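You operate a simulated robot arm through the tools that you are given. There is no shell and no other tool. Be economical: measure what you need, move in short steps, check, and stop when the job is done.

Carry out the task below with a simulated two-armed robot. There is one attempt and no reset: what you move stays moved.

JOB
Pick up the orange pad from the top of the low cabinet with one hand, pass it to the other hand and put it on the top of the tall cabinet.

It is judged by the outcome, as a careful person would: the job done as asked, and still so three seconds after it is handed in. It fails if anything else is knocked over, pushed out of place, dropped, spilled or broken.

ROBOT AND FRAMES
Two 7-joint arms with two-finger parallel grippers on one trunk, on a base that drives. Base frame: it is fixed to the floor where the robot stands at the start and does not move with it; the origin is under the middle of the robot, x ahead of it, y to its left, z up; the surface under the hand at the start is at about z = 86. Readings come in cm, rad, newtons and seconds.
The left shoulder is at the start at [2, 13.8, 122.5], the right one opposite. With the tool pointing down near the work surface each hand reaches from about 10 to 50 cm from the robot's upright axis, wherever it stands, measured 20 degrees to its own side. Places, roughly: top of the tall cabinet [300, 50, 100]. Payload 1.57 kg a hand.
The TCP of each hand is the grasp point between the finger pads, 3 cm short of the fingertips. In the tool frame z runs along the fingers and y along their closing line. Largest opening 8 cm; finger width 1.7, thickness 1.2; the body of the gripper, 4 by 8.2 cm, starts 8 cm behind the TCP.
Orientation is that of the tool frame in the base frame, as a unit quaternion [w, x, y, z]. With the fingers straight down and closing along the base's y, the tool's x points along the base's -x, its y along +y and its z along -z.

CONTROLS
- The arms move only by the tool move_arm. It takes "left_commands", "right_commands" or both (then of equal length, played together; a hand with none holds still); each is a list that holds one entry, the list of rows, each a list of 7 numbers: the closure, from 0 (fully open) to 1 (shut), then the shift along the base's x, y, z in units of 500 mm (1.0 is 500 mm), then the turn, a rotation vector about the base's x, y, z in units of 120 degrees (1.0 is 120 degrees). In form: [[[hand, dx, dy, dz, wx, wy, wz], ...]]. A call has 1 to 20 rows; each row is the pose to reach, as a shift and turn from the pose commanded when the call began. A call with a number of a shift or a turn outside -1 to 1 is refused whole. Each row takes 0.2 s and may step no farther than 5 cm and 0.15 rad from the row before; otherwise, or with a gripper value out of range, the whole call is refused. A pose out of reach is approached as far as the arm can. The call stops where the force on the tool passes 40 N (or 10 N more than at its start, if that is more) or the arm is blocked; 0.2 s more then pass. Each finger travels about 4.5 cm/s and halts on what it meets, pressing with about 38 N; the grip force reading is that of the motor and also rises with nothing between the fingers. The clock runs only during rows and for 0.2 s after the last one: add rows that repeat a pose to give the fingers time. It gives the time, the measured TCP pose, the force on the tool (base axes), the opening and the grip force at its end, in the units of the frame above (readings bear some noise), with the torque about the TCP (base axes, N m) and any sound that the robot's microphone picked up.
- Cameras (640 x 400 px; columns grow to the right, rows downward): "scene" is now at [18.17, 4.97, 114.81]; the picture's right is [0.52, -0.86, 0.00], its down [-0.15, -0.09, -0.99] and it looks along [0.84, 0.51, -0.17] (base axes); focal length 214 px, centre (320, 200). "left" rides on the left gripper at [7.2, 0.7, -12.2] in its tool frame; the picture's right is [-0.09, 1.00, 0.00], its down [-0.84, -0.08, -0.54] and it looks along [-0.54, -0.05, 0.84] (tool axes); focal length 238 px, centre (320, 200). "right" rides on the right gripper at [7.2, -0.7, -12.2] in its tool frame; the picture's right is [0.09, 1.00, 0.00], its down [-0.84, 0.08, -0.54] and it looks along [-0.54, 0.05, 0.84] (tool axes); focal length 238 px, centre (320, 200). There is no depth. A picture from a camera that has moved, and an enlarged one, comes with that camera's place and axes in the base frame and with its lens.
- grab_frame(camera): a new picture of that camera. No time passes.
- raise_lower(by): slides the trunk up (or, below 0, down) by that many cm; the arms and the scene camera ride with it, the base frame stays. It gives what a move gives, with no picture.
- drive_base(legs): drives the robot by 1 to 6 legs, each [ahead, left, turn to the left] in cm, cm and rad, along the robot's own axes; the way and the turn of a leg run together, so that a leg with both is an arc; at most 150 cm and 3.142 rad a leg. The arms and the cameras ride along, it lands a little off, and it stops where it bumps. It gives what a move gives.
- pan_tilt(pan, tilt): turns the head with the scene camera to pan (to the left, within 1.047 rad either way) and tilt (down, from -0.506 to 1.204), counted from straight ahead of the robot. It gives what a move gives.
- zoom(camera, box): a new picture of the part [left, top, right, bottom] of that camera's present view, enlarged. No time passes.
- job_done(): hands the job in; it is judged then, once.

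Work in short steps. Places have to be worked out from the pictures, the camera data and where the tool is seen: move nearer, look again, correct. Check each grasp and each placing, and mend what went wrong. You have 120 turns and 108 pictures in all, those below and enlarged ones among them. Open the grippers and draw the arms clear of the work before you hand the job in, unless the task says otherwise; then end with one line.

The tools are called after ">>>" as name(argument=value, ...) on one line, values as JSON. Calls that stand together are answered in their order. move_arm: Moves the arms, as the interface text tells. Its arguments: {"type":"object","properties":{"left_commands":{"type":"array"},"right_commands":{"type":"array"}},"required":[]} The other tools are called the same way: raise_lower (by) slides the trunk up or down; drive_base (legs) drives the base; pan_tilt (pan, tilt) turns the head that bears the scene camera; grab_frame (camera) takes a picture; zoom (camera, box) takes an enlarged picture of a part of a camera's view; job_done () hands the job in.

At the start:

```text
t: 0.0
left_tcp_pos: [27.96, 35.79, 109.85]
left_tool_rot: [-0.095, -0.021, 0.995, 0.021]
left_ft_force: [0.4, 0.2, -0.4]
left_ft_torque: [-0.02, -0.05, 0.0]
left_opening: 8.01
left_grasp_force: 0.1
right_tcp_pos: [33.26, -1.96, 111.73]
right_tool_rot: [-0.107, 0.0, 0.994, -0.001]
right_ft_force: [-0.9, -1.4, 0.4]
right_ft_torque: [-0.02, 0.01, 0.04]
right_opening: 7.99
right_grasp_force: 0.1
trunk travel left (down, up): [-60.0, 64.0]
robot x, y, heading: [0.21, -0.37, 0.006]
head pan, tilt: [0.545, 0.171]
```

scene: 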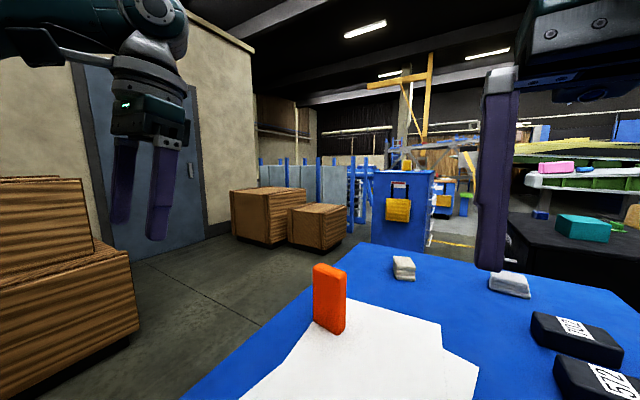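
right: 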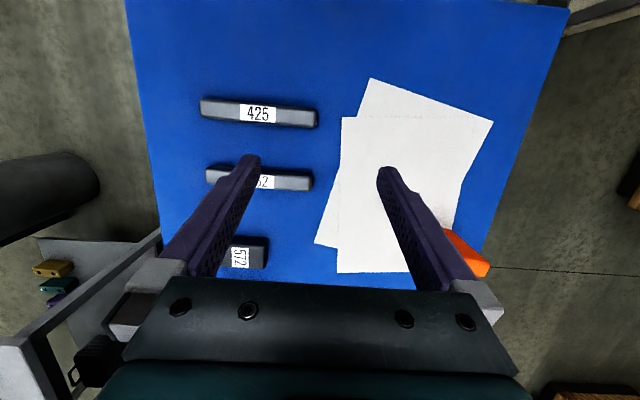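
left: 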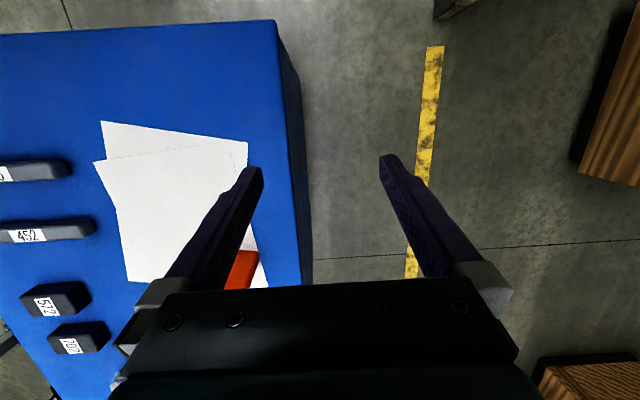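

The orange pad stands upright near [47, 20] on the blue cabinet, and the tall cabinet is the far blue one with the yellow sign. I zoom on both.

>>> zoom(camera="scene", box=[260, 240, 420, 340])

>>> zoom(camera="scene", box=[340, 130, 500, 230])

>>> zoom(camera="right", box=[400, 180, 560, 280])

```text
4.00 times, centred on (340, 290) of scene
camera zoom: at [18.17, 4.97, 114.81], right [0.52, -0.86, 0.0], down [-0.15, -0.09, -0.99], along [0.84, 0.51, -0.17], focal length 858 px, centre (240, -160)
```

zoom: 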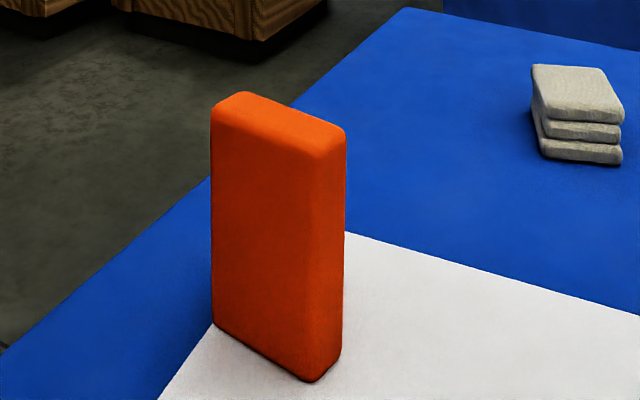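

```text
4.00 times, centred on (420, 180) of scene
camera zoom: at [18.17, 4.97, 114.81], right [0.52, -0.86, 0.0], down [-0.15, -0.09, -0.99], along [0.84, 0.51, -0.17], focal length 858 px, centre (-80, 280)
```

zoom: 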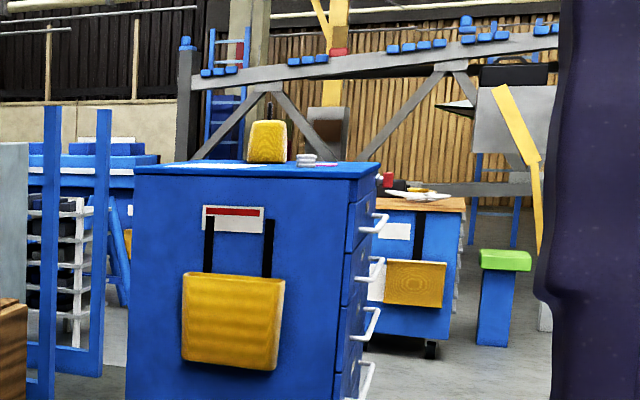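

```text
4.00 times, centred on (480, 230) of right
camera zoom: at [28.94, -2.71, 125.25], right [-0.09, 1.0, 0.02], down [0.93, 0.08, 0.35], along [0.35, 0.05, -0.94], focal length 953 px, centre (-320, 80)
```

zoom: 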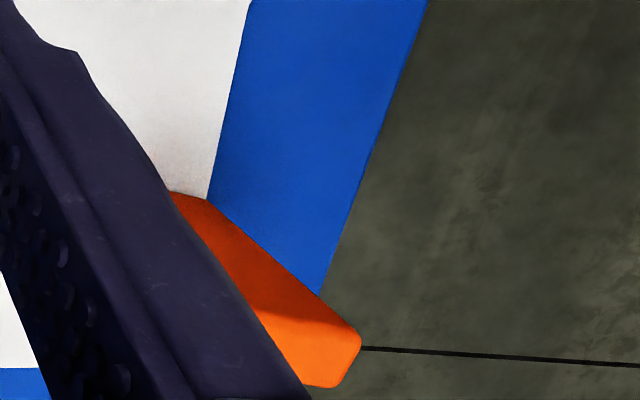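

The pad measures about 6 wide (along y), 2.7 thick and 11 tall, with its centre near [48.4, 21.4] and its top near z = 97. My plan is for the left hand to take the +y half of its top, tilted outward, so the right hand can later take the -y half. First I turn the left hand and bring it above the pad.

>>> move_arm(left_commands=[[[0, 0.03, -0.013, -0.006, -0.0165, -0.0128, -0.0578], [0, 0.06, -0.026, -0.011, -0.0331, -0.0257, -0.1157], [0, 0.09, -0.039, -0.017, -0.0496, -0.0385, -0.1735], [0, 0.119, -0.053, -0.022, -0.0661, -0.0513, -0.2313], [0, 0.149, -0.066, -0.028, -0.0826, -0.0642, -0.2892], [0, 0.179, -0.079, -0.033, -0.0992, -0.077, -0.347], [0, 0.209, -0.092, -0.039, -0.1157, -0.0899, -0.4049], [0, 0.239, -0.105, -0.045, -0.1322, -0.1027, -0.4627], [0, 0.269, -0.118, -0.05, -0.1488, -0.1155, -0.5205], [0, 0.299, -0.131, -0.056, -0.1653, -0.1284, -0.5784], [0, 0.328, -0.145, -0.061, -0.1818, -0.1412, -0.6362], [0, 0.358, -0.158, -0.067, -0.1983, -0.154, -0.694], [0, 0.388, -0.171, -0.072, -0.2149, -0.1669, -0.7519], [0, 0.418, -0.184, -0.078, -0.2314, -0.1797, -0.8097], [0, 0.418, -0.184, -0.078, -0.2314, -0.1797, -0.8097]]])

>>> grab_frame(camera="left")

>>> grab_frame(camera="scene")

```text
t: 3.2
left_tcp_pos: [45.13, 26.18, 105.51]
left_tool_rot: [0.112, 0.741, 0.649, -0.132]
left_ft_force: [-0.2, 0.5, 0.0]
left_ft_torque: [-0.03, 0.0, -0.02]
left_opening: 7.99
left_grasp_force: 0.2
left hand out of reach, approached as far as the arm can: row 13, 14, 15
right_tcp_pos: [33.38, -1.97, 111.57]
right_tool_rot: [-0.108, 0.002, 0.994, -0.001]
right_ft_force: [0.3, 0.2, 0.6]
right_ft_torque: [-0.02, -0.02, 0.04]
right_opening: 7.99
right_grasp_force: 0.0
trunk travel left (down, up): [-60.0, 64.0]
robot x, y, heading: [0.03, -0.12, 0.003]
head pan, tilt: [0.545, 0.171]
```

```text
101 pictures are left
camera left: at [47.33, 36.91, 114.53], right [0.98, -0.22, 0.03], down [-0.15, -0.59, 0.79], along [-0.16, -0.78, -0.61], focal length 238 px, centre (320, 200)
```

left: 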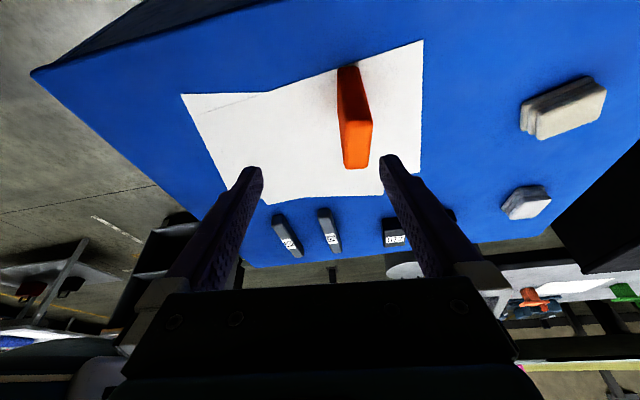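

```text
100 pictures are left
camera scene: at [18.18, 4.96, 114.82], right [0.52, -0.86, 0.0], down [-0.14, -0.09, -0.99], along [0.84, 0.51, -0.17], focal length 214 px, centre (320, 200)
```

scene: 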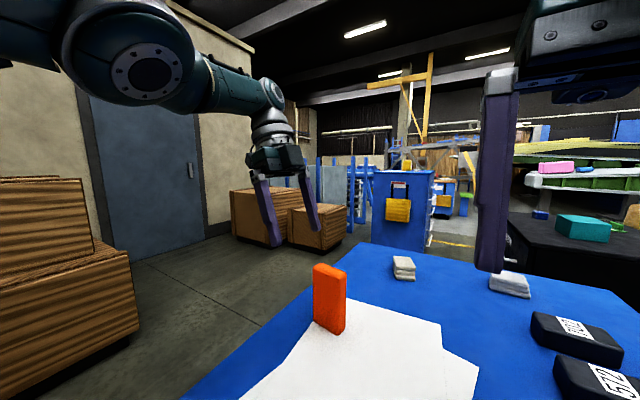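

The hand is at the limit of its reach (x 45), so I'll need to lower the trunk or drive a little. I zoom on the pad from the left camera to place it better.

>>> zoom(camera="left", box=[280, 50, 440, 150])

>>> zoom(camera="left", box=[280, 80, 440, 180])

```text
4.00 times, centred on (360, 100) of left
camera zoom: at [47.33, 36.91, 114.53], right [0.98, -0.22, 0.03], down [-0.15, -0.59, 0.79], along [-0.16, -0.78, -0.61], focal length 953 px, centre (160, 600)
```

zoom: 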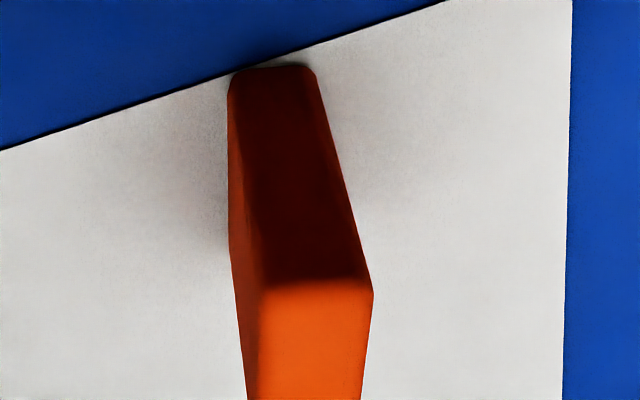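

```text
4.00 times, centred on (360, 130) of left
camera zoom: at [47.33, 36.91, 114.53], right [0.98, -0.22, 0.03], down [-0.15, -0.59, 0.79], along [-0.16, -0.78, -0.61], focal length 953 px, centre (160, 480)
```

zoom: 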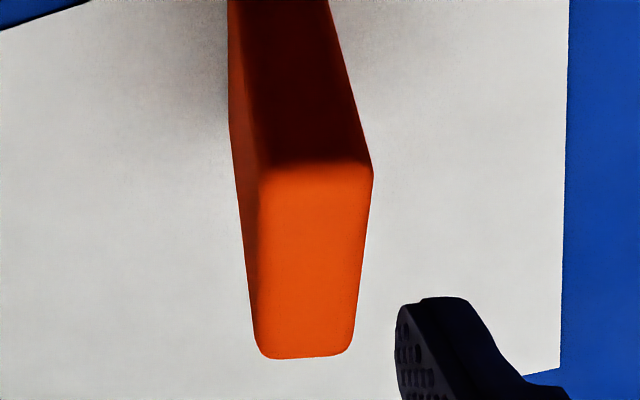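

The pad's centre is near [48.0, 21.1] with its top at z ≈ 97 and a yaw of about -8°. I need roughly 4–6 cm more reach, so I look down at the clearance between the base and the cabinet.

>>> pan_tilt(pan=0.3, tilt=1.2)

>>> grab_frame(camera="scene")

```text
t: 4.5
left_tcp_pos: [45.16, 26.52, 105.47]
left_tool_rot: [0.113, 0.737, 0.653, -0.132]
left_ft_force: [-0.5, -0.3, -0.2]
left_ft_torque: [0.0, 0.01, 0.01]
left_opening: 8.02
left_grasp_force: 0.0
right_tcp_pos: [33.35, -2.05, 111.61]
right_tool_rot: [-0.107, 0.002, 0.994, -0.001]
right_ft_force: [0.1, 0.0, -0.6]
right_ft_torque: [-0.01, 0.0, 0.01]
right_opening: 7.97
right_grasp_force: 0.1
trunk travel left (down, up): [-60.0, 64.0]
robot x, y, heading: [-0.24, 0.44, -0.002]
head pan, tilt: [0.3, 1.201]
```

```text
97 pictures are left
camera scene: at [15.57, 1.81, 106.4], right [0.3, -0.96, 0.0], down [-0.89, -0.28, -0.36], along [0.35, 0.11, -0.93], focal length 214 px, centre (320, 200)
```

scene: 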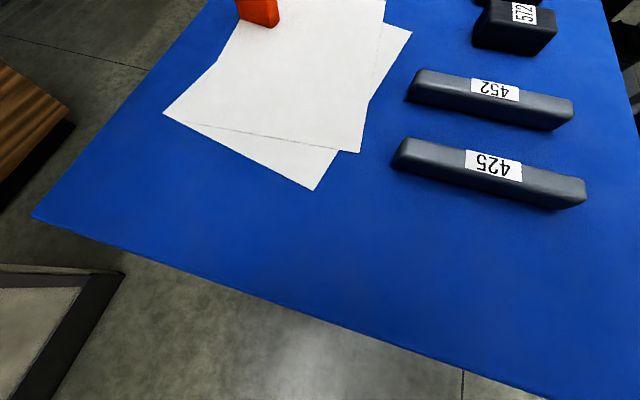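

The cabinet's near edge is at x ≈ 13.6, with floor before it. I turn the base right and shift it a little left to bring the left shoulder nearer the pad; the hands stay above everything there.

>>> drive_base(legs=[[0, 8, 0], [0, 0, -0.35]])

>>> pan_tilt(pan=0.6, tilt=0.5)

>>> grab_frame(camera="scene")

>>> grab_frame(camera="left")

```text
t: 6.6
left_tcp_pos: [51.54, 17.84, 105.61]
left_tool_rot: [0.089, 0.838, 0.518, -0.15]
left_ft_force: [0.1, -0.4, -0.5]
left_ft_torque: [-0.01, -0.01, 0.01]
left_opening: 8.01
left_grasp_force: 0.2
right_tcp_pos: [30.62, -5.02, 111.58]
right_tool_rot: [-0.107, 0.171, 0.979, 0.018]
right_ft_force: [-0.3, -0.1, 0.4]
right_ft_torque: [0.02, 0.0, 0.03]
right_opening: 8.02
right_grasp_force: 0.1
trunk travel left (down, up): [-60.0, 64.0]
robot x, y, heading: [0.14, 8.31, -0.344]
head pan, tilt: [0.3, 1.201]
```

```text
t: 7.7
left_tcp_pos: [51.32, 17.83, 105.54]
left_tool_rot: [0.088, 0.838, 0.518, -0.149]
left_ft_force: [0.4, -0.1, 0.6]
left_ft_torque: [0.02, 0.0, 0.02]
left_opening: 8.01
left_grasp_force: 0.1
right_tcp_pos: [30.6, -5.12, 111.63]
right_tool_rot: [-0.107, 0.171, 0.979, 0.018]
right_ft_force: [0.1, 1.1, -0.3]
right_ft_torque: [0.04, 0.01, 0.02]
right_opening: 8.0
right_grasp_force: 0.1
trunk travel left (down, up): [-60.0, 64.0]
robot x, y, heading: [0.19, 7.75, -0.346]
head pan, tilt: [0.6, 0.499]
```

```text
96 pictures are left
camera scene: at [18.44, 7.15, 111.75], right [0.25, -0.97, 0.0], down [-0.46, -0.12, -0.88], along [0.85, 0.22, -0.48], focal length 214 px, centre (320, 200)
```

scene: 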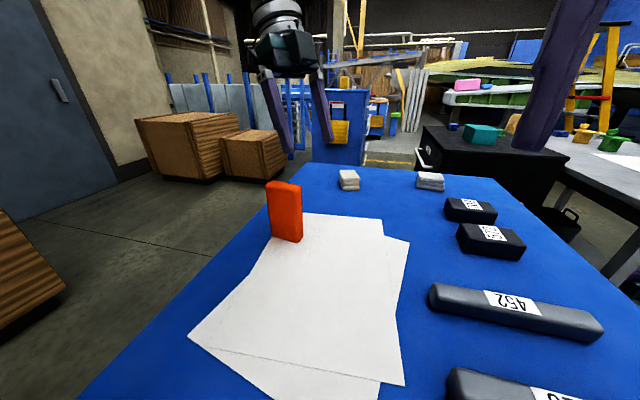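

```text
95 pictures are left
camera left: at [56.95, 27.36, 114.47], right [0.85, -0.52, 0.03], down [-0.33, -0.5, 0.8], along [-0.4, -0.69, -0.6], focal length 238 px, centre (320, 200)
```

left: 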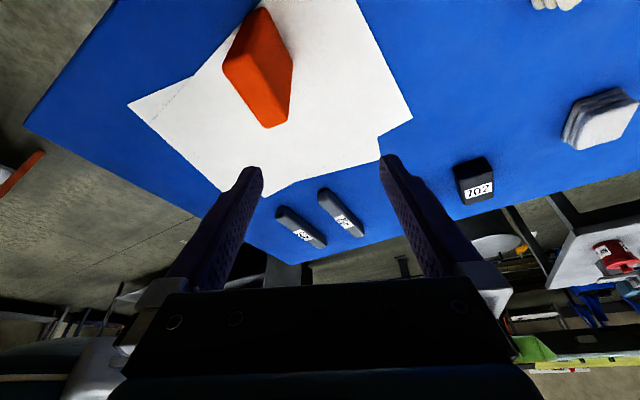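

The reach is now better. I turn the left hand back by +0.325 rad in line with the pad and go to the pre-grasp on its axis at [48.8, 26.6, 105].

>>> move_arm(left_commands=[[[0, -0.017, 0.058, 0.0, 0, 0, 0.052], [0, -0.034, 0.116, 0.0, 0, 0, 0.104], [0, -0.051, 0.175, -0.005, 0, 0, 0.155], [0, -0.051, 0.175, -0.009, 0, 0, 0.155]]])

>>> grab_frame(camera="left")

```text
t: 8.7
left_tcp_pos: [51.96, 27.11, 103.43]
left_tool_rot: [0.088, 0.745, 0.646, -0.144]
left_ft_force: [-0.1, -0.1, 0.2]
left_ft_torque: [0.02, 0.02, 0.01]
left_opening: 8.01
left_grasp_force: 0.0
left hand out of reach, approached as far as the arm can: row 1, 2, 3, 4
right_tcp_pos: [30.63, -4.97, 111.57]
right_tool_rot: [-0.107, 0.17, 0.98, 0.016]
right_ft_force: [0.2, -0.3, 0.0]
right_ft_torque: [-0.01, 0.01, -0.02]
right_opening: 8.01
right_grasp_force: 0.0
trunk travel left (down, up): [-60.0, 64.0]
robot x, y, heading: [0.18, 7.99, -0.349]
head pan, tilt: [0.6, 0.499]
```

```text
94 pictures are left
camera left: at [54.68, 37.58, 112.6], right [0.97, -0.24, -0.03], down [-0.13, -0.6, 0.79], along [-0.2, -0.76, -0.61], focal length 238 px, centre (320, 200)
```

left: 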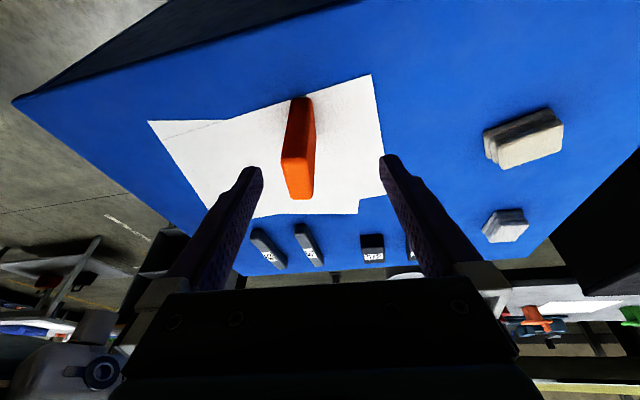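

The commanded pose had carried its overshoot along. I shift x by -3.5 to bring the command back within reach and re-measure.

>>> move_arm(left_commands=[[[0, -0.035, 0.0, 0.0, 0, 0, 0], [0, -0.07, 0.0, 0, 0, 0, 0], [0, -0.07, 0.0, 0, 0, 0, 0]]])

```text
t: 9.5
left_tcp_pos: [51.67, 27.8, 103.46]
left_tool_rot: [0.087, 0.745, 0.645, -0.144]
left_ft_force: [-0.4, -0.2, -0.7]
left_ft_torque: [0.0, 0.02, 0.0]
left_opening: 8.01
left_grasp_force: 0.0
left hand out of reach, approached as far as the arm can: row 1, 2, 3
right_tcp_pos: [30.59, -5.03, 111.63]
right_tool_rot: [-0.107, 0.171, 0.979, 0.018]
right_ft_force: [0.8, -0.8, -0.6]
right_ft_torque: [0.01, -0.03, -0.03]
right_opening: 8.0
right_grasp_force: 0.1
trunk travel left (down, up): [-60.0, 64.0]
robot x, y, heading: [-0.07, 8.25, -0.345]
head pan, tilt: [0.6, 0.499]
```

The hand sits farther out than commanded, which suggests a wrist limit rather than lack of reach. I pull the command back and up to see where it follows again.

>>> move_arm(left_commands=[[[0, -0.04, 0.0, 0.03, 0, 0, 0], [0, -0.08, 0.0, 0.06, 0, 0, 0], [0, -0.12, 0.0, 0.1, 0, 0, 0], [0, -0.16, 0, 0.1, 0, 0, 0], [0, -0.16, 0, 0.1, 0, 0, 0]]])

>>> grab_frame(camera="scene")

```text
t: 10.7
left_tcp_pos: [44.53, 28.16, 110.68]
left_tool_rot: [0.113, 0.743, 0.647, -0.133]
left_ft_force: [-0.1, 0.0, -0.4]
left_ft_torque: [-0.02, 0.0, 0.0]
left_opening: 7.98
left_grasp_force: 0.1
left hand out of reach, approached as far as the arm can: row 1, 2
right_tcp_pos: [30.61, -5.01, 111.61]
right_tool_rot: [-0.107, 0.17, 0.98, 0.018]
right_ft_force: [0.5, -0.2, -1.2]
right_ft_torque: [-0.03, -0.03, 0.0]
right_opening: 8.03
right_grasp_force: 0.1
trunk travel left (down, up): [-60.0, 64.0]
robot x, y, heading: [0.24, 8.03, -0.346]
head pan, tilt: [0.6, 0.499]
```

```text
93 pictures are left
camera scene: at [18.44, 7.15, 111.76], right [0.25, -0.97, 0.0], down [-0.46, -0.12, -0.88], along [0.85, 0.22, -0.48], focal length 214 px, centre (320, 200)
```

scene: 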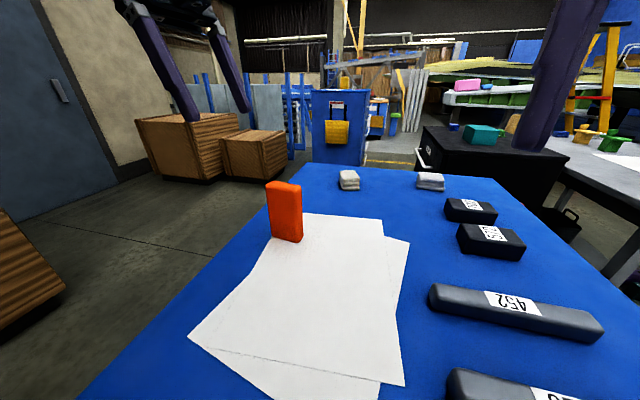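

Now in step: the earlier command really had been about 4 cm too far. I go to the pre-grasp [48.8, 26.6, 105.3].

>>> move_arm(left_commands=[[[0, 0.029, -0.011, -0.036, 0, 0, 0], [0, 0.058, -0.022, -0.072, 0, 0, 0], [0, 0.086, -0.032, -0.108, 0, 0, 0], [0, 0.086, -0.032, -0.108, 0, 0, 0]]])

>>> grab_frame(camera="left")

```text
t: 11.7
left_tcp_pos: [48.78, 26.69, 105.08]
left_tool_rot: [0.113, 0.743, 0.646, -0.133]
left_ft_force: [1.4, -1.1, -0.6]
left_ft_torque: [-0.02, 0.01, -0.03]
left_opening: 8.03
left_grasp_force: 0.1
right_tcp_pos: [30.73, -5.06, 111.57]
right_tool_rot: [-0.107, 0.17, 0.979, 0.018]
right_ft_force: [-0.3, -0.6, 0.3]
right_ft_torque: [0.02, 0.01, 0.04]
right_opening: 8.02
right_grasp_force: 0.0
trunk travel left (down, up): [-60.0, 64.0]
robot x, y, heading: [0.27, 7.88, -0.345]
head pan, tilt: [0.6, 0.499]
```

```text
92 pictures are left
camera left: at [51.01, 37.35, 114.1], right [0.97, -0.22, 0.03], down [-0.16, -0.58, 0.8], along [-0.16, -0.78, -0.6], focal length 238 px, centre (320, 200)
```

left: 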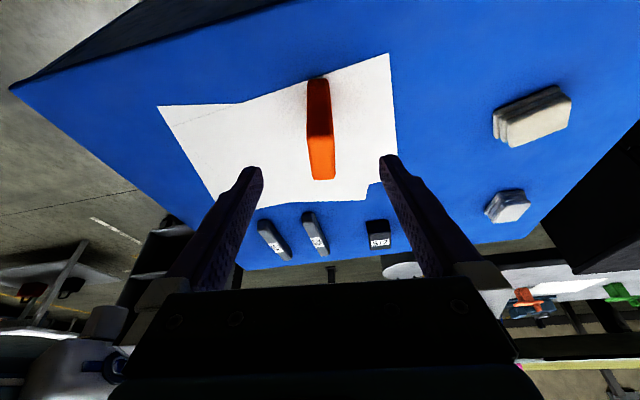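

The pad is centred between the fingers in the picture. I descend 11.5 cm along the tool axis.

>>> move_arm(left_commands=[[[0, -0.002, -0.016, -0.044, 0, 0, 0], [0, -0.005, -0.032, -0.088, 0, 0, 0], [0, -0.007, -0.048, -0.132, 0, 0, 0], [0, -0.01, -0.064, -0.176, 0, 0, 0], [0, -0.012, -0.079, -0.216, 0, 0, 0], [0, -0.012, -0.079, -0.216, 0, 0, 0]]])

>>> grab_frame(camera="left")

>>> grab_frame(camera="scene")

```text
t: 13.1
left_tcp_pos: [48.2, 22.13, 94.32]
left_tool_rot: [0.112, 0.743, 0.646, -0.133]
left_ft_force: [0.8, -0.5, 0.4]
left_ft_torque: [0.01, -0.01, -0.01]
left_opening: 8.0
left_grasp_force: 0.1
right_tcp_pos: [30.61, -5.13, 111.63]
right_tool_rot: [-0.107, 0.171, 0.979, 0.017]
right_ft_force: [0.0, 0.7, 0.4]
right_ft_torque: [-0.03, -0.02, -0.01]
right_opening: 7.99
right_grasp_force: 0.1
trunk travel left (down, up): [-60.0, 64.0]
robot x, y, heading: [-0.1, 7.85, -0.344]
head pan, tilt: [0.6, 0.499]
```

```text
91 pictures are left
camera left: at [50.41, 32.99, 103.41], right [0.97, -0.22, 0.03], down [-0.16, -0.58, 0.8], along [-0.16, -0.78, -0.6], focal length 238 px, centre (320, 200)
```

left: 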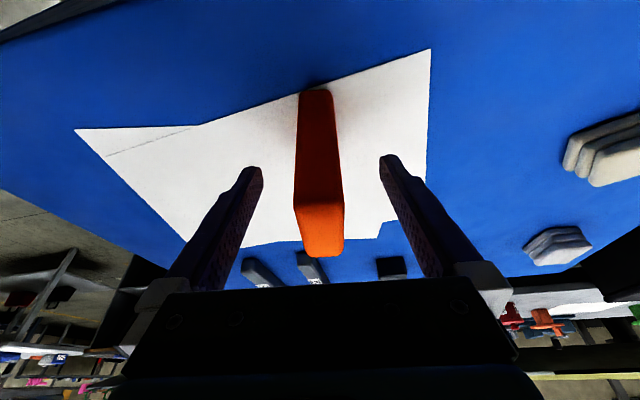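

```text
90 pictures are left
camera scene: at [18.44, 7.16, 111.76], right [0.25, -0.97, 0.0], down [-0.46, -0.12, -0.88], along [0.85, 0.22, -0.48], focal length 214 px, centre (320, 200)
```

scene: 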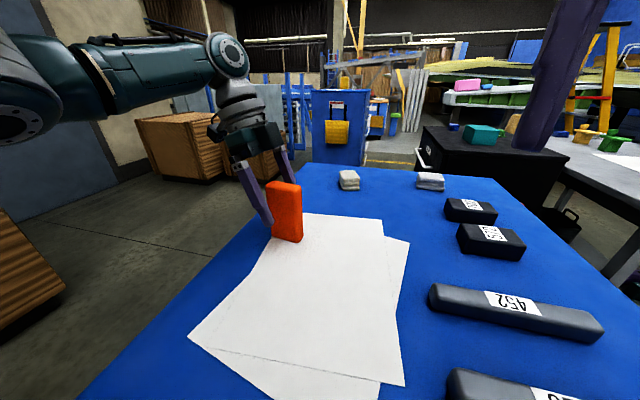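

The geometry fits the prediction. I close the left gripper in place.

>>> move_arm(left_commands=[[[1, 0, 0, 0, 0, 0, 0], [1, 0, 0, 0, 0, 0, 0], [1, 0, 0, 0, 0, 0, 0], [1, 0, 0, 0, 0, 0, 0], [1, 0, 0, 0, 0, 0, 0], [1, 0, 0, 0, 0, 0, 0]]])

>>> grab_frame(camera="scene")

```text
t: 14.5
left_tcp_pos: [48.28, 22.28, 94.47]
left_tool_rot: [0.114, 0.743, 0.647, -0.133]
left_ft_force: [-0.1, 0.1, 0.8]
left_ft_torque: [0.01, -0.08, 0.0]
left_opening: 2.53
left_grasp_force: 37.0
right_tcp_pos: [30.73, -5.06, 111.54]
right_tool_rot: [-0.107, 0.171, 0.979, 0.018]
right_ft_force: [0.0, 0.5, -0.7]
right_ft_torque: [-0.02, -0.01, 0.0]
right_opening: 7.99
right_grasp_force: 0.1
trunk travel left (down, up): [-60.0, 64.0]
robot x, y, heading: [-0.05, 7.98, -0.34]
head pan, tilt: [0.6, 0.499]
```

```text
89 pictures are left
camera scene: at [18.44, 7.15, 111.76], right [0.25, -0.97, 0.0], down [-0.46, -0.12, -0.88], along [0.85, 0.22, -0.48], focal length 214 px, centre (320, 200)
```

scene: 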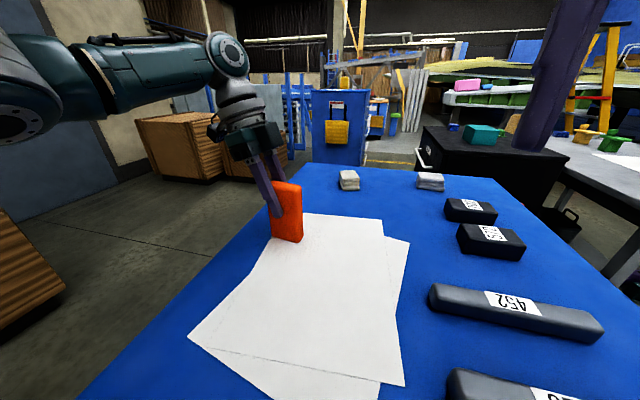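

A firm grip at 2.5 cm. I lift straight up 12 cm.

>>> move_arm(left_commands=[[[1, 0, 0, 0.02, 0, 0, 0], [1, 0, 0, 0.06, 0, 0, 0], [1, -0.02, 0, 0.12, 0, 0, 0], [1, -0.05, 0, 0.18, 0, 0, 0], [1, -0.08, 0, 0.24, 0, 0, 0], [1, -0.08, 0, 0.24, 0, 0, 0]]])

>>> grab_frame(camera="scene")

```text
t: 15.9
left_tcp_pos: [44.14, 22.58, 106.5]
left_tool_rot: [0.113, 0.743, 0.646, -0.134]
left_ft_force: [-0.4, 0.0, -0.2]
left_ft_torque: [0.03, -0.02, 0.01]
left_opening: 2.53
left_grasp_force: 37.2
right_tcp_pos: [30.54, -4.97, 111.59]
right_tool_rot: [-0.107, 0.171, 0.979, 0.018]
right_ft_force: [-0.8, -0.8, 0.1]
right_ft_torque: [0.0, -0.01, 0.02]
right_opening: 7.99
right_grasp_force: 0.0
trunk travel left (down, up): [-60.0, 64.0]
robot x, y, heading: [0.16, 7.86, -0.345]
head pan, tilt: [0.6, 0.499]
```

```text
88 pictures are left
camera scene: at [18.43, 7.15, 111.76], right [0.25, -0.97, 0.0], down [-0.46, -0.12, -0.88], along [0.85, 0.22, -0.48], focal length 214 px, centre (320, 200)
```

scene: 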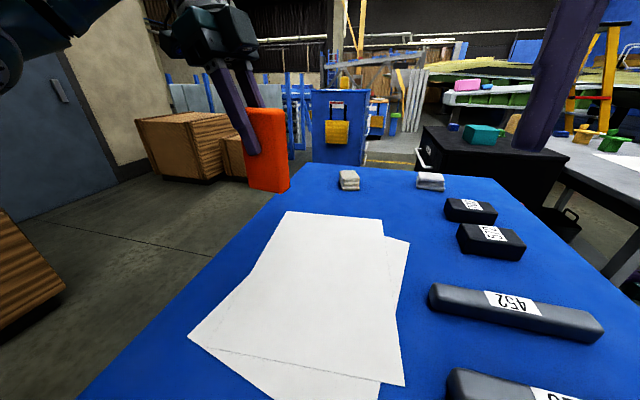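

The pad is picked up. Next I turn the right hand into its receiving pose: fingers 45° inward-down, closing across the pad's thickness, out to the right side and clear of everything.

>>> move_arm(right_commands=[[[0, -0.002, -0.018, 0.003, 0.0161, -0.0341, 0.0487], [0, -0.004, -0.035, 0.007, 0.0323, -0.0683, 0.0973], [0, -0.006, -0.053, 0.01, 0.0484, -0.1024, 0.146], [0, -0.008, -0.07, 0.014, 0.0646, -0.1366, 0.1946], [0, -0.011, -0.088, 0.017, 0.0807, -0.1707, 0.2433], [0, -0.013, -0.105, 0.02, 0.0968, -0.2048, 0.2919], [0, -0.015, -0.123, 0.024, 0.113, -0.239, 0.3406], [0, -0.017, -0.141, 0.027, 0.1291, -0.2731, 0.3892], [0, -0.019, -0.158, 0.031, 0.1453, -0.3073, 0.4379], [0, -0.021, -0.176, 0.034, 0.1614, -0.3414, 0.4865], [0, -0.023, -0.193, 0.037, 0.1775, -0.3755, 0.5352], [0, -0.025, -0.211, 0.041, 0.1937, -0.4097, 0.5838], [0, -0.027, -0.228, 0.044, 0.2098, -0.4438, 0.6325], [0, -0.03, -0.246, 0.048, 0.2259, -0.478, 0.6811], [0, -0.03, -0.246, 0.048, 0.2259, -0.478, 0.6811]]])

>>> pan_tilt(pan=0.05, tilt=0.4)

>>> grab_frame(camera="scene")

```text
t: 18.6
left_tcp_pos: [44.33, 22.55, 106.32]
left_tool_rot: [0.113, 0.743, 0.647, -0.133]
left_ft_force: [-0.1, 0.0, -1.0]
left_ft_torque: [-0.02, -0.04, 0.02]
left_opening: 2.51
left_grasp_force: 37.0
right_tcp_pos: [28.11, -11.07, 112.53]
right_tool_rot: [0.192, -0.31, 0.909, 0.204]
right_ft_force: [0.2, 0.2, -0.3]
right_ft_torque: [0.0, 0.04, 0.0]
right_opening: 8.0
right_grasp_force: 0.1
right hand out of reach, approached as far as the arm can: row 9, 10, 11, 12, 13
trunk travel left (down, up): [-60.0, 64.0]
robot x, y, heading: [-0.02, 7.91, -0.343]
head pan, tilt: [0.6, 0.499]
stopped in row 13 (right hand): the arm was blocked; the commanded pose is now the measured one
```

```text
t: 19.6
left_tcp_pos: [44.26, 22.55, 106.36]
left_tool_rot: [0.112, 0.743, 0.646, -0.134]
left_ft_force: [0.0, -0.7, -1.9]
left_ft_torque: [0.04, -0.01, 0.03]
left_opening: 2.54
left_grasp_force: 37.1
right_tcp_pos: [28.12, -11.03, 112.52]
right_tool_rot: [0.193, -0.311, 0.908, 0.204]
right_ft_force: [-0.5, 0.7, 0.4]
right_ft_torque: [0.01, 0.01, 0.04]
right_opening: 8.02
right_grasp_force: 0.1
trunk travel left (down, up): [-60.0, 64.0]
robot x, y, heading: [-0.32, 8.15, -0.344]
head pan, tilt: [0.051, 0.4]
```

```text
87 pictures are left
camera scene: at [18.51, 2.18, 112.67], right [-0.29, -0.96, 0.0], down [-0.37, 0.11, -0.92], along [0.88, -0.27, -0.39], focal length 214 px, centre (320, 200)
```

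scene: 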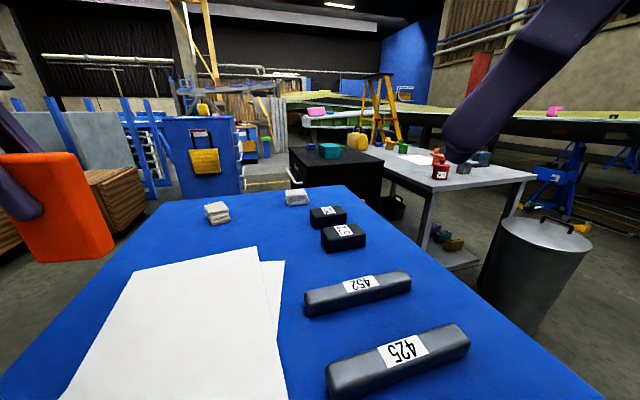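

The right arm got blocked part-way, probably a wrist or elbow limit this close to the body. I move it outward and up first, then finish the turn.

>>> move_arm(right_commands=[[[0, 0.02, -0.06, 0.02, 0, 0, 0], [0, 0.04, -0.12, 0.04, 0, 0, 0], [0, 0.06, -0.18, 0.06, 0, 0, 0], [0, 0.08, -0.24, 0.08, 0, 0, 0], [0, 0.1, -0.28, 0.08, 0, 0, 0], [0, 0.1, -0.28, 0.08, 0, 0, 0]]])

```text
t: 21.2
left_tcp_pos: [44.29, 22.62, 106.38]
left_tool_rot: [0.113, 0.743, 0.646, -0.133]
left_ft_force: [0.0, 0.0, -0.9]
left_ft_torque: [-0.01, -0.02, -0.03]
left_opening: 2.55
left_grasp_force: 36.8
right_tcp_pos: [25.71, -14.8, 114.75]
right_tool_rot: [0.141, -0.301, 0.914, 0.232]
right_ft_force: [-1.0, 0.2, -0.4]
right_ft_torque: [0.02, 0.02, 0.01]
right_opening: 7.99
right_grasp_force: 0.1
right hand out of reach, approached as far as the arm can: row 1, 2, 3, 4, 5, 6
trunk travel left (down, up): [-60.0, 64.0]
robot x, y, heading: [-0.1, 7.9, -0.34]
head pan, tilt: [0.051, 0.4]
stopped in row 6 (right hand): the arm was blocked; the commanded pose is now the measured one
```

Stuck against a joint limit. I turn the right hand back to its original orientation while moving it outward, to approach the pose along a different path.

>>> move_arm(right_commands=[[[0, 0.004, -0.03, -0.006, -0.0246, 0.0316, -0.0477], [0, 0.008, -0.06, -0.012, -0.0492, 0.0632, -0.0953], [0, 0.011, -0.09, -0.018, -0.0738, 0.0948, -0.143], [0, 0.014, -0.12, -0.024, -0.0984, 0.1264, -0.1906], [0, 0.018, -0.15, -0.03, -0.1231, 0.1579, -0.2383], [0, 0.021, -0.18, -0.036, -0.1477, 0.1895, -0.2859], [0, 0.025, -0.21, -0.042, -0.1723, 0.2211, -0.3336], [0, 0.028, -0.24, -0.048, -0.1969, 0.2527, -0.3812], [0, 0.032, -0.27, -0.054, -0.2215, 0.2843, -0.4289], [0, 0.032, -0.27, -0.054, -0.2215, 0.2843, -0.4289]]])

>>> grab_frame(camera="right")

```text
t: 23.6
left_tcp_pos: [44.27, 22.5, 106.48]
left_tool_rot: [0.112, 0.743, 0.646, -0.134]
left_ft_force: [-0.7, -0.1, -1.0]
left_ft_torque: [-0.01, 0.0, 0.0]
left_opening: 2.54
left_grasp_force: 36.3
right_tcp_pos: [26.02, -28.67, 109.17]
right_tool_rot: [-0.145, 0.182, 0.972, 0.026]
right_ft_force: [-0.1, 0.2, -0.1]
right_ft_torque: [-0.03, 0.01, -0.03]
right_opening: 8.0
right_grasp_force: 0.0
trunk travel left (down, up): [-60.0, 64.0]
robot x, y, heading: [-0.19, 7.96, -0.344]
head pan, tilt: [0.051, 0.4]
stopped in row 10 (right hand): the arm was blocked; the commanded pose is now the measured one
```

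```text
86 pictures are left
camera right: at [22.73, -28.04, 123.02], right [0.28, 0.96, 0.02], down [0.92, -0.27, 0.27], along [0.27, -0.05, -0.96], focal length 238 px, centre (320, 200)
```

right: 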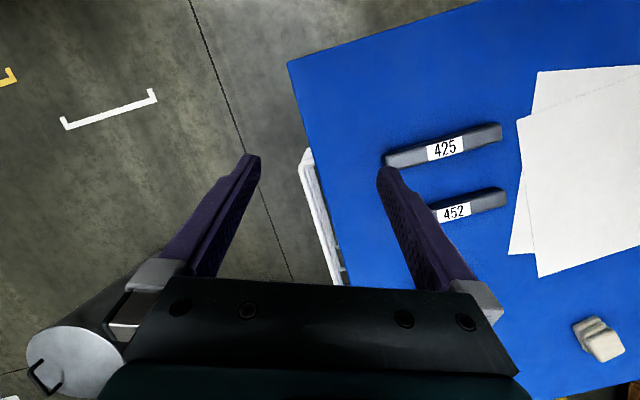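

The arm is blocked again though nothing is touched by the tool. I look at the right arm with the scene camera.

>>> pan_tilt(pan=-0.9, tilt=0.2)

>>> grab_frame(camera="scene")

```text
t: 24.8
left_tcp_pos: [44.26, 22.62, 106.35]
left_tool_rot: [0.113, 0.743, 0.647, -0.133]
left_ft_force: [0.2, -0.6, -1.1]
left_ft_torque: [0.0, 0.02, -0.01]
left_opening: 2.54
left_grasp_force: 37.3
right_tcp_pos: [26.04, -28.62, 109.3]
right_tool_rot: [-0.145, 0.182, 0.972, 0.026]
right_ft_force: [-0.5, -0.3, 0.9]
right_ft_torque: [-0.02, 0.0, 0.0]
right_opening: 8.0
right_grasp_force: 0.1
trunk travel left (down, up): [-60.0, 64.0]
robot x, y, heading: [0.06, 8.33, -0.348]
head pan, tilt: [-0.901, 0.201]
```

```text
85 pictures are left
camera scene: at [12.64, -3.98, 114.53], right [-0.95, -0.32, 0.0], down [-0.06, 0.19, -0.98], along [0.32, -0.93, -0.2], focal length 214 px, centre (320, 200)
```

scene: 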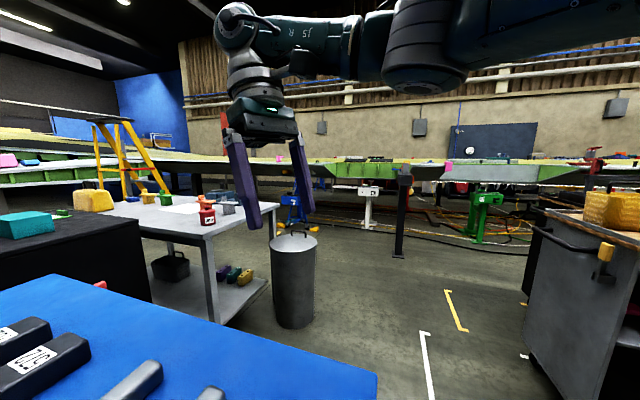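

The right arm is free. I retry from here: yaw it 90° with only a 20° tilt, the mirror of what worked for the left, staying wide to the right.

>>> move_arm(right_commands=[[[0, 0.005, -0.002, 0.005, 0.0119, -0.0259, 0.0611], [0, 0.009, -0.003, 0.01, 0.0239, -0.0518, 0.1222], [0, 0.014, -0.005, 0.015, 0.0358, -0.0777, 0.1833], [0, 0.019, -0.007, 0.02, 0.0478, -0.1036, 0.2443], [0, 0.023, -0.008, 0.025, 0.0597, -0.1295, 0.3054], [0, 0.028, -0.01, 0.03, 0.0717, -0.1554, 0.3665], [0, 0.033, -0.012, 0.035, 0.0836, -0.1812, 0.4276], [0, 0.037, -0.013, 0.04, 0.0955, -0.2071, 0.4887], [0, 0.042, -0.015, 0.045, 0.1075, -0.233, 0.5498], [0, 0.047, -0.017, 0.05, 0.1194, -0.2589, 0.6108], [0, 0.051, -0.018, 0.055, 0.1314, -0.2848, 0.6719], [0, 0.056, -0.02, 0.06, 0.1433, -0.3107, 0.733], [0, 0.056, -0.02, 0.06, 0.1433, -0.3107, 0.733]]])

>>> grab_frame(camera="scene")

```text
t: 26.7
left_tcp_pos: [44.3, 22.65, 106.43]
left_tool_rot: [0.113, 0.743, 0.646, -0.133]
left_ft_force: [0.0, -0.6, -2.0]
left_ft_torque: [0.0, 0.0, 0.0]
left_opening: 2.53
left_grasp_force: 37.2
right_tcp_pos: [23.25, -18.71, 111.31]
right_tool_rot: [0.022, -0.276, 0.95, 0.143]
right_ft_force: [0.6, 0.1, -0.6]
right_ft_torque: [-0.01, -0.05, 0.0]
right_opening: 8.0
right_grasp_force: 0.1
right hand out of reach, approached as far as the arm can: row 4, 5, 6, 7, 8, 9
trunk travel left (down, up): [-60.0, 64.0]
robot x, y, heading: [-0.03, 8.14, -0.345]
head pan, tilt: [-0.901, 0.201]
stopped in row 9 (right hand): the arm was blocked; the commanded pose is now the measured one
```

```text
84 pictures are left
camera scene: at [12.63, -3.99, 114.53], right [-0.95, -0.32, 0.0], down [-0.06, 0.19, -0.98], along [0.31, -0.93, -0.2], focal length 214 px, centre (320, 200)
```

scene: 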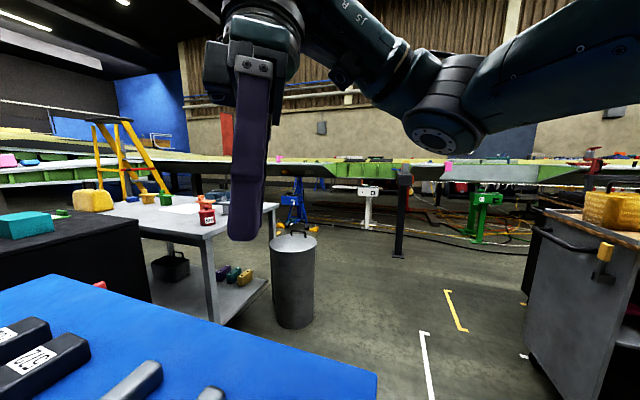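

The right wrist will not yaw that way; it seems to have the same limits as the left rather than mirrored ones. So I'll yaw it the other way (-90°, camera up and inward). First back to straight down.

>>> move_arm(right_commands=[[[0, 0.015, -0.019, 0.005, -0.0194, 0.0066, -0.0617], [0, 0.029, -0.039, 0.01, -0.0389, 0.0131, -0.1234], [0, 0.044, -0.058, 0.015, -0.0583, 0.0197, -0.1851], [0, 0.058, -0.078, 0.019, -0.0777, 0.0262, -0.2467], [0, 0.073, -0.097, 0.024, -0.0971, 0.0328, -0.3084], [0, 0.087, -0.117, 0.029, -0.1166, 0.0393, -0.3701], [0, 0.102, -0.136, 0.034, -0.136, 0.0459, -0.4318], [0, 0.102, -0.136, 0.034, -0.136, 0.0459, -0.4318]]])

```text
t: 28.5
left_tcp_pos: [44.3, 22.58, 106.39]
left_tool_rot: [0.112, 0.743, 0.647, -0.132]
left_ft_force: [0.5, 0.1, -0.9]
left_ft_torque: [-0.04, -0.03, 0.0]
left_opening: 2.56
left_grasp_force: 36.7
right_tcp_pos: [27.73, -25.95, 111.76]
right_tool_rot: [-0.02, 0.178, 0.984, -0.001]
right_ft_force: [0.6, -0.1, 1.3]
right_ft_torque: [0.03, 0.0, 0.03]
right_opening: 8.01
right_grasp_force: 0.0
trunk travel left (down, up): [-60.0, 64.0]
robot x, y, heading: [-0.05, 7.76, -0.343]
head pan, tilt: [-0.901, 0.201]
```

That worked. Now I turn the right hand by -90° yaw with a 55° tilt inward, in place.

>>> move_arm(right_commands=[[[0, 0, 0, 0, 0.034, 0.0154, -0.0529], [0, 0, 0, 0, 0.068, 0.0308, -0.1059], [0, 0, 0, 0, 0.102, 0.0462, -0.1588], [0, 0, 0, 0, 0.1359, 0.0615, -0.2117], [0, 0, 0, 0, 0.1699, 0.0769, -0.2647], [0, 0, 0, 0, 0.2039, 0.0923, -0.3176], [0, 0, 0, 0, 0.2379, 0.1077, -0.3705], [0, 0, 0, 0, 0.2719, 0.1231, -0.4234], [0, 0, 0, 0, 0.3059, 0.1385, -0.4764], [0, 0, 0, 0, 0.3398, 0.1538, -0.5293], [0, 0, 0, 0, 0.3738, 0.1692, -0.5822], [0, 0, 0, 0, 0.4078, 0.1846, -0.6352], [0, 0, 0, 0, 0.4418, 0.2, -0.6881], [0, 0, 0, 0, 0.4418, 0.2, -0.6881]]])

>>> grab_frame(camera="right")

>>> grab_frame(camera="scene")

```text
t: 31.5
left_tcp_pos: [44.19, 22.64, 106.26]
left_tool_rot: [0.113, 0.743, 0.646, -0.133]
left_ft_force: [0.0, 0.6, -1.3]
left_ft_torque: [0.03, 0.01, -0.01]
left_opening: 2.55
left_grasp_force: 37.2
right_tcp_pos: [28.38, -25.53, 113.06]
right_tool_rot: [-0.251, 0.73, 0.519, 0.367]
right_ft_force: [0.1, -0.1, 0.1]
right_ft_torque: [0.0, 0.0, 0.0]
right_opening: 8.0
right_grasp_force: 0.0
trunk travel left (down, up): [-60.0, 64.0]
robot x, y, heading: [0.37, 7.64, -0.343]
head pan, tilt: [-0.901, 0.201]
```

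```text
83 pictures are left
camera right: at [25.79, -30.29, 126.28], right [0.96, -0.28, 0.09], down [-0.24, -0.91, -0.34], along [0.17, 0.3, -0.94], focal length 238 px, centre (320, 200)
```

right: 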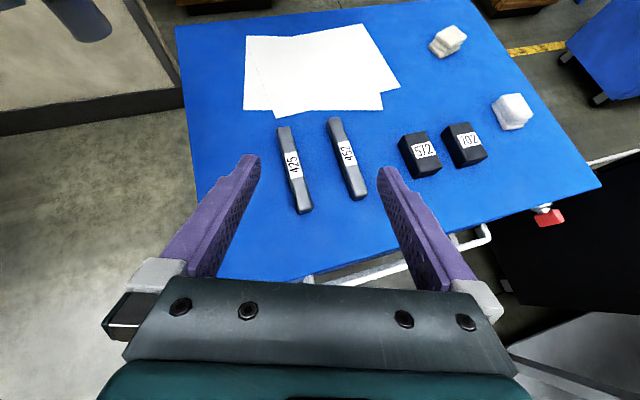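

```text
82 pictures are left
camera scene: at [12.63, -3.98, 114.53], right [-0.95, -0.32, 0.0], down [-0.06, 0.19, -0.98], along [0.31, -0.93, -0.2], focal length 214 px, centre (320, 200)
```

scene: 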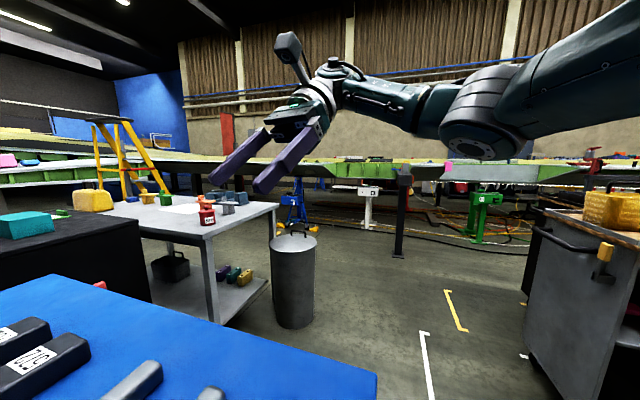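

The right hand is in its receiving pose. I bring the pad with the left hand to the front centre, [37.8, 0.8, 108], and square it to the robot.

>>> move_arm(left_commands=[[[1, -0.022, -0.073, 0.007, 0, 0, -0.016], [1, -0.043, -0.145, 0.013, 0, 0, -0.032], [1, -0.065, -0.218, 0.02, 0, 0, -0.048], [1, -0.087, -0.29, 0.027, 0, 0, -0.064], [1, -0.108, -0.363, 0.034, 0, 0, -0.08], [1, -0.13, -0.436, 0.04, 0, 0, -0.0955], [1, -0.13, -0.436, 0.04, 0, 0, -0.0955]]])

>>> pan_tilt(pan=0.0, tilt=0.2)

>>> grab_frame(camera="scene")

>>> grab_frame(camera="right")

>>> grab_frame(camera="left")

```text
t: 33.1
left_tcp_pos: [37.78, 0.83, 108.13]
left_tool_rot: [0.099, 0.803, 0.569, -0.144]
left_ft_force: [0.4, -0.2, -0.9]
left_ft_torque: [0.02, 0.03, -0.01]
left_opening: 2.53
left_grasp_force: 36.6
right_tcp_pos: [28.42, -25.43, 112.94]
right_tool_rot: [-0.251, 0.73, 0.52, 0.366]
right_ft_force: [0.3, -1.1, 0.3]
right_ft_torque: [0.03, -0.03, -0.03]
right_opening: 8.03
right_grasp_force: 0.0
trunk travel left (down, up): [-60.0, 64.0]
robot x, y, heading: [0.22, 7.74, -0.345]
head pan, tilt: [-0.901, 0.201]
```

```text
t: 34.3
left_tcp_pos: [37.84, 0.89, 108.1]
left_tool_rot: [0.099, 0.804, 0.569, -0.144]
left_ft_force: [0.8, -0.2, -1.5]
left_ft_torque: [0.01, -0.03, 0.01]
left_opening: 2.55
left_grasp_force: 36.8
right_tcp_pos: [28.31, -25.45, 112.98]
right_tool_rot: [-0.25, 0.73, 0.52, 0.366]
right_ft_force: [-0.2, 0.2, 0.1]
right_ft_torque: [0.02, -0.02, 0.03]
right_opening: 8.02
right_grasp_force: 0.0
trunk travel left (down, up): [-60.0, 64.0]
robot x, y, heading: [0.16, 8.21, -0.346]
head pan, tilt: [0.0, 0.201]
```

```text
81 pictures are left
camera scene: at [18.41, 1.7, 114.53], right [-0.34, -0.94, 0.0], down [-0.19, 0.07, -0.98], along [0.92, -0.33, -0.2], focal length 214 px, centre (320, 200)
```

scene: 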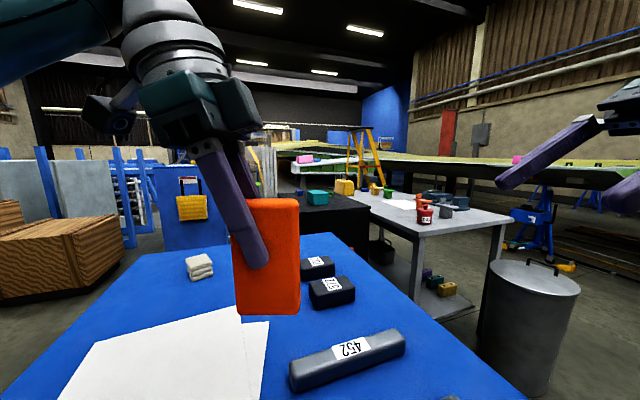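

```text
80 pictures are left
camera right: at [25.8, -30.27, 126.27], right [0.96, -0.28, 0.09], down [-0.23, -0.91, -0.34], along [0.17, 0.3, -0.94], focal length 238 px, centre (320, 200)
```

right: 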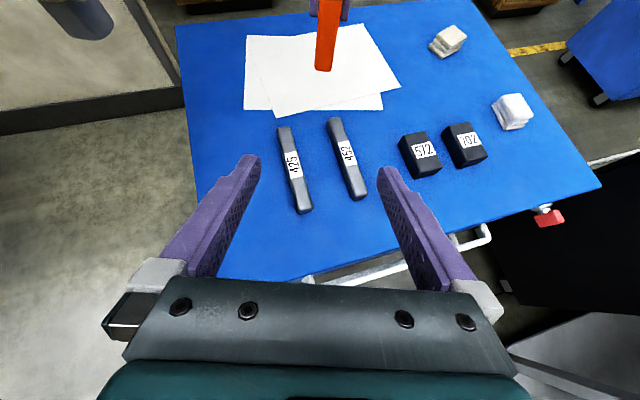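

```text
79 pictures are left
camera left: at [42.15, 10.99, 117.16], right [0.91, -0.41, 0.03], down [-0.27, -0.54, 0.8], along [-0.31, -0.73, -0.6], focal length 238 px, centre (320, 200)
```

left: 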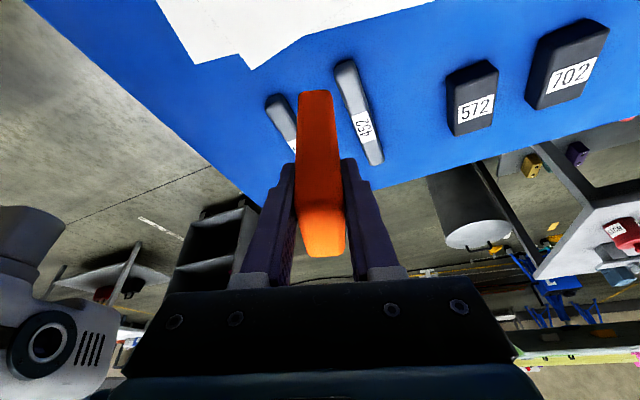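

The pad is squared up, with its lateral span near 2.3–8.0 in robot terms and its top at z ≈ 110.7; the left fingertips end about 6 cm below the top. I bring the right hand to 13 cm before its grasp point (goal [36.9, -1.7, 102.9]).

>>> move_arm(right_commands=[[[0, 0.025, 0.07, -0.011, 0, 0, 0], [0, 0.049, 0.14, -0.022, 0, 0, 0], [0, 0.074, 0.21, -0.033, 0, 0, 0], [0, 0.098, 0.281, -0.044, 0, 0, 0], [0, 0.098, 0.281, -0.044, 0, 0, 0]]])

>>> grab_frame(camera="scene")

>>> grab_frame(camera="right")

```text
t: 35.5
left_tcp_pos: [37.83, 0.88, 108.09]
left_tool_rot: [0.098, 0.803, 0.57, -0.144]
left_ft_force: [0.1, 0.8, -0.8]
left_ft_torque: [0.01, 0.0, -0.01]
left_opening: 2.55
left_grasp_force: 36.7
right_tcp_pos: [33.28, -11.31, 110.67]
right_tool_rot: [-0.251, 0.729, 0.521, 0.366]
right_ft_force: [0.0, 0.4, -1.3]
right_ft_torque: [0.0, 0.02, 0.03]
right_opening: 8.01
right_grasp_force: 0.1
trunk travel left (down, up): [-60.0, 64.0]
robot x, y, heading: [0.0, 8.0, -0.344]
head pan, tilt: [0.0, 0.201]
```

```text
78 pictures are left
camera scene: at [18.41, 1.7, 114.53], right [-0.34, -0.94, 0.0], down [-0.19, 0.07, -0.98], along [0.92, -0.33, -0.2], focal length 214 px, centre (320, 200)
```

scene: 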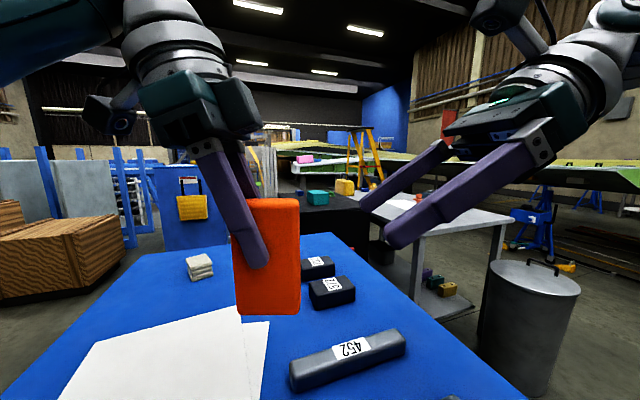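

```text
77 pictures are left
camera right: at [30.8, -16.1, 123.82], right [0.96, -0.28, 0.09], down [-0.23, -0.91, -0.34], along [0.17, 0.3, -0.94], focal length 238 px, centre (320, 200)
```

right: 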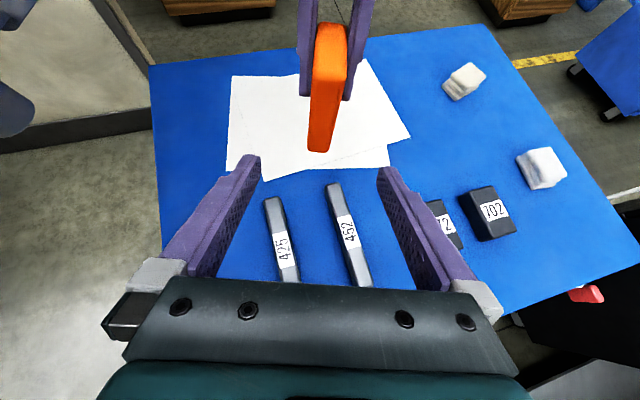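

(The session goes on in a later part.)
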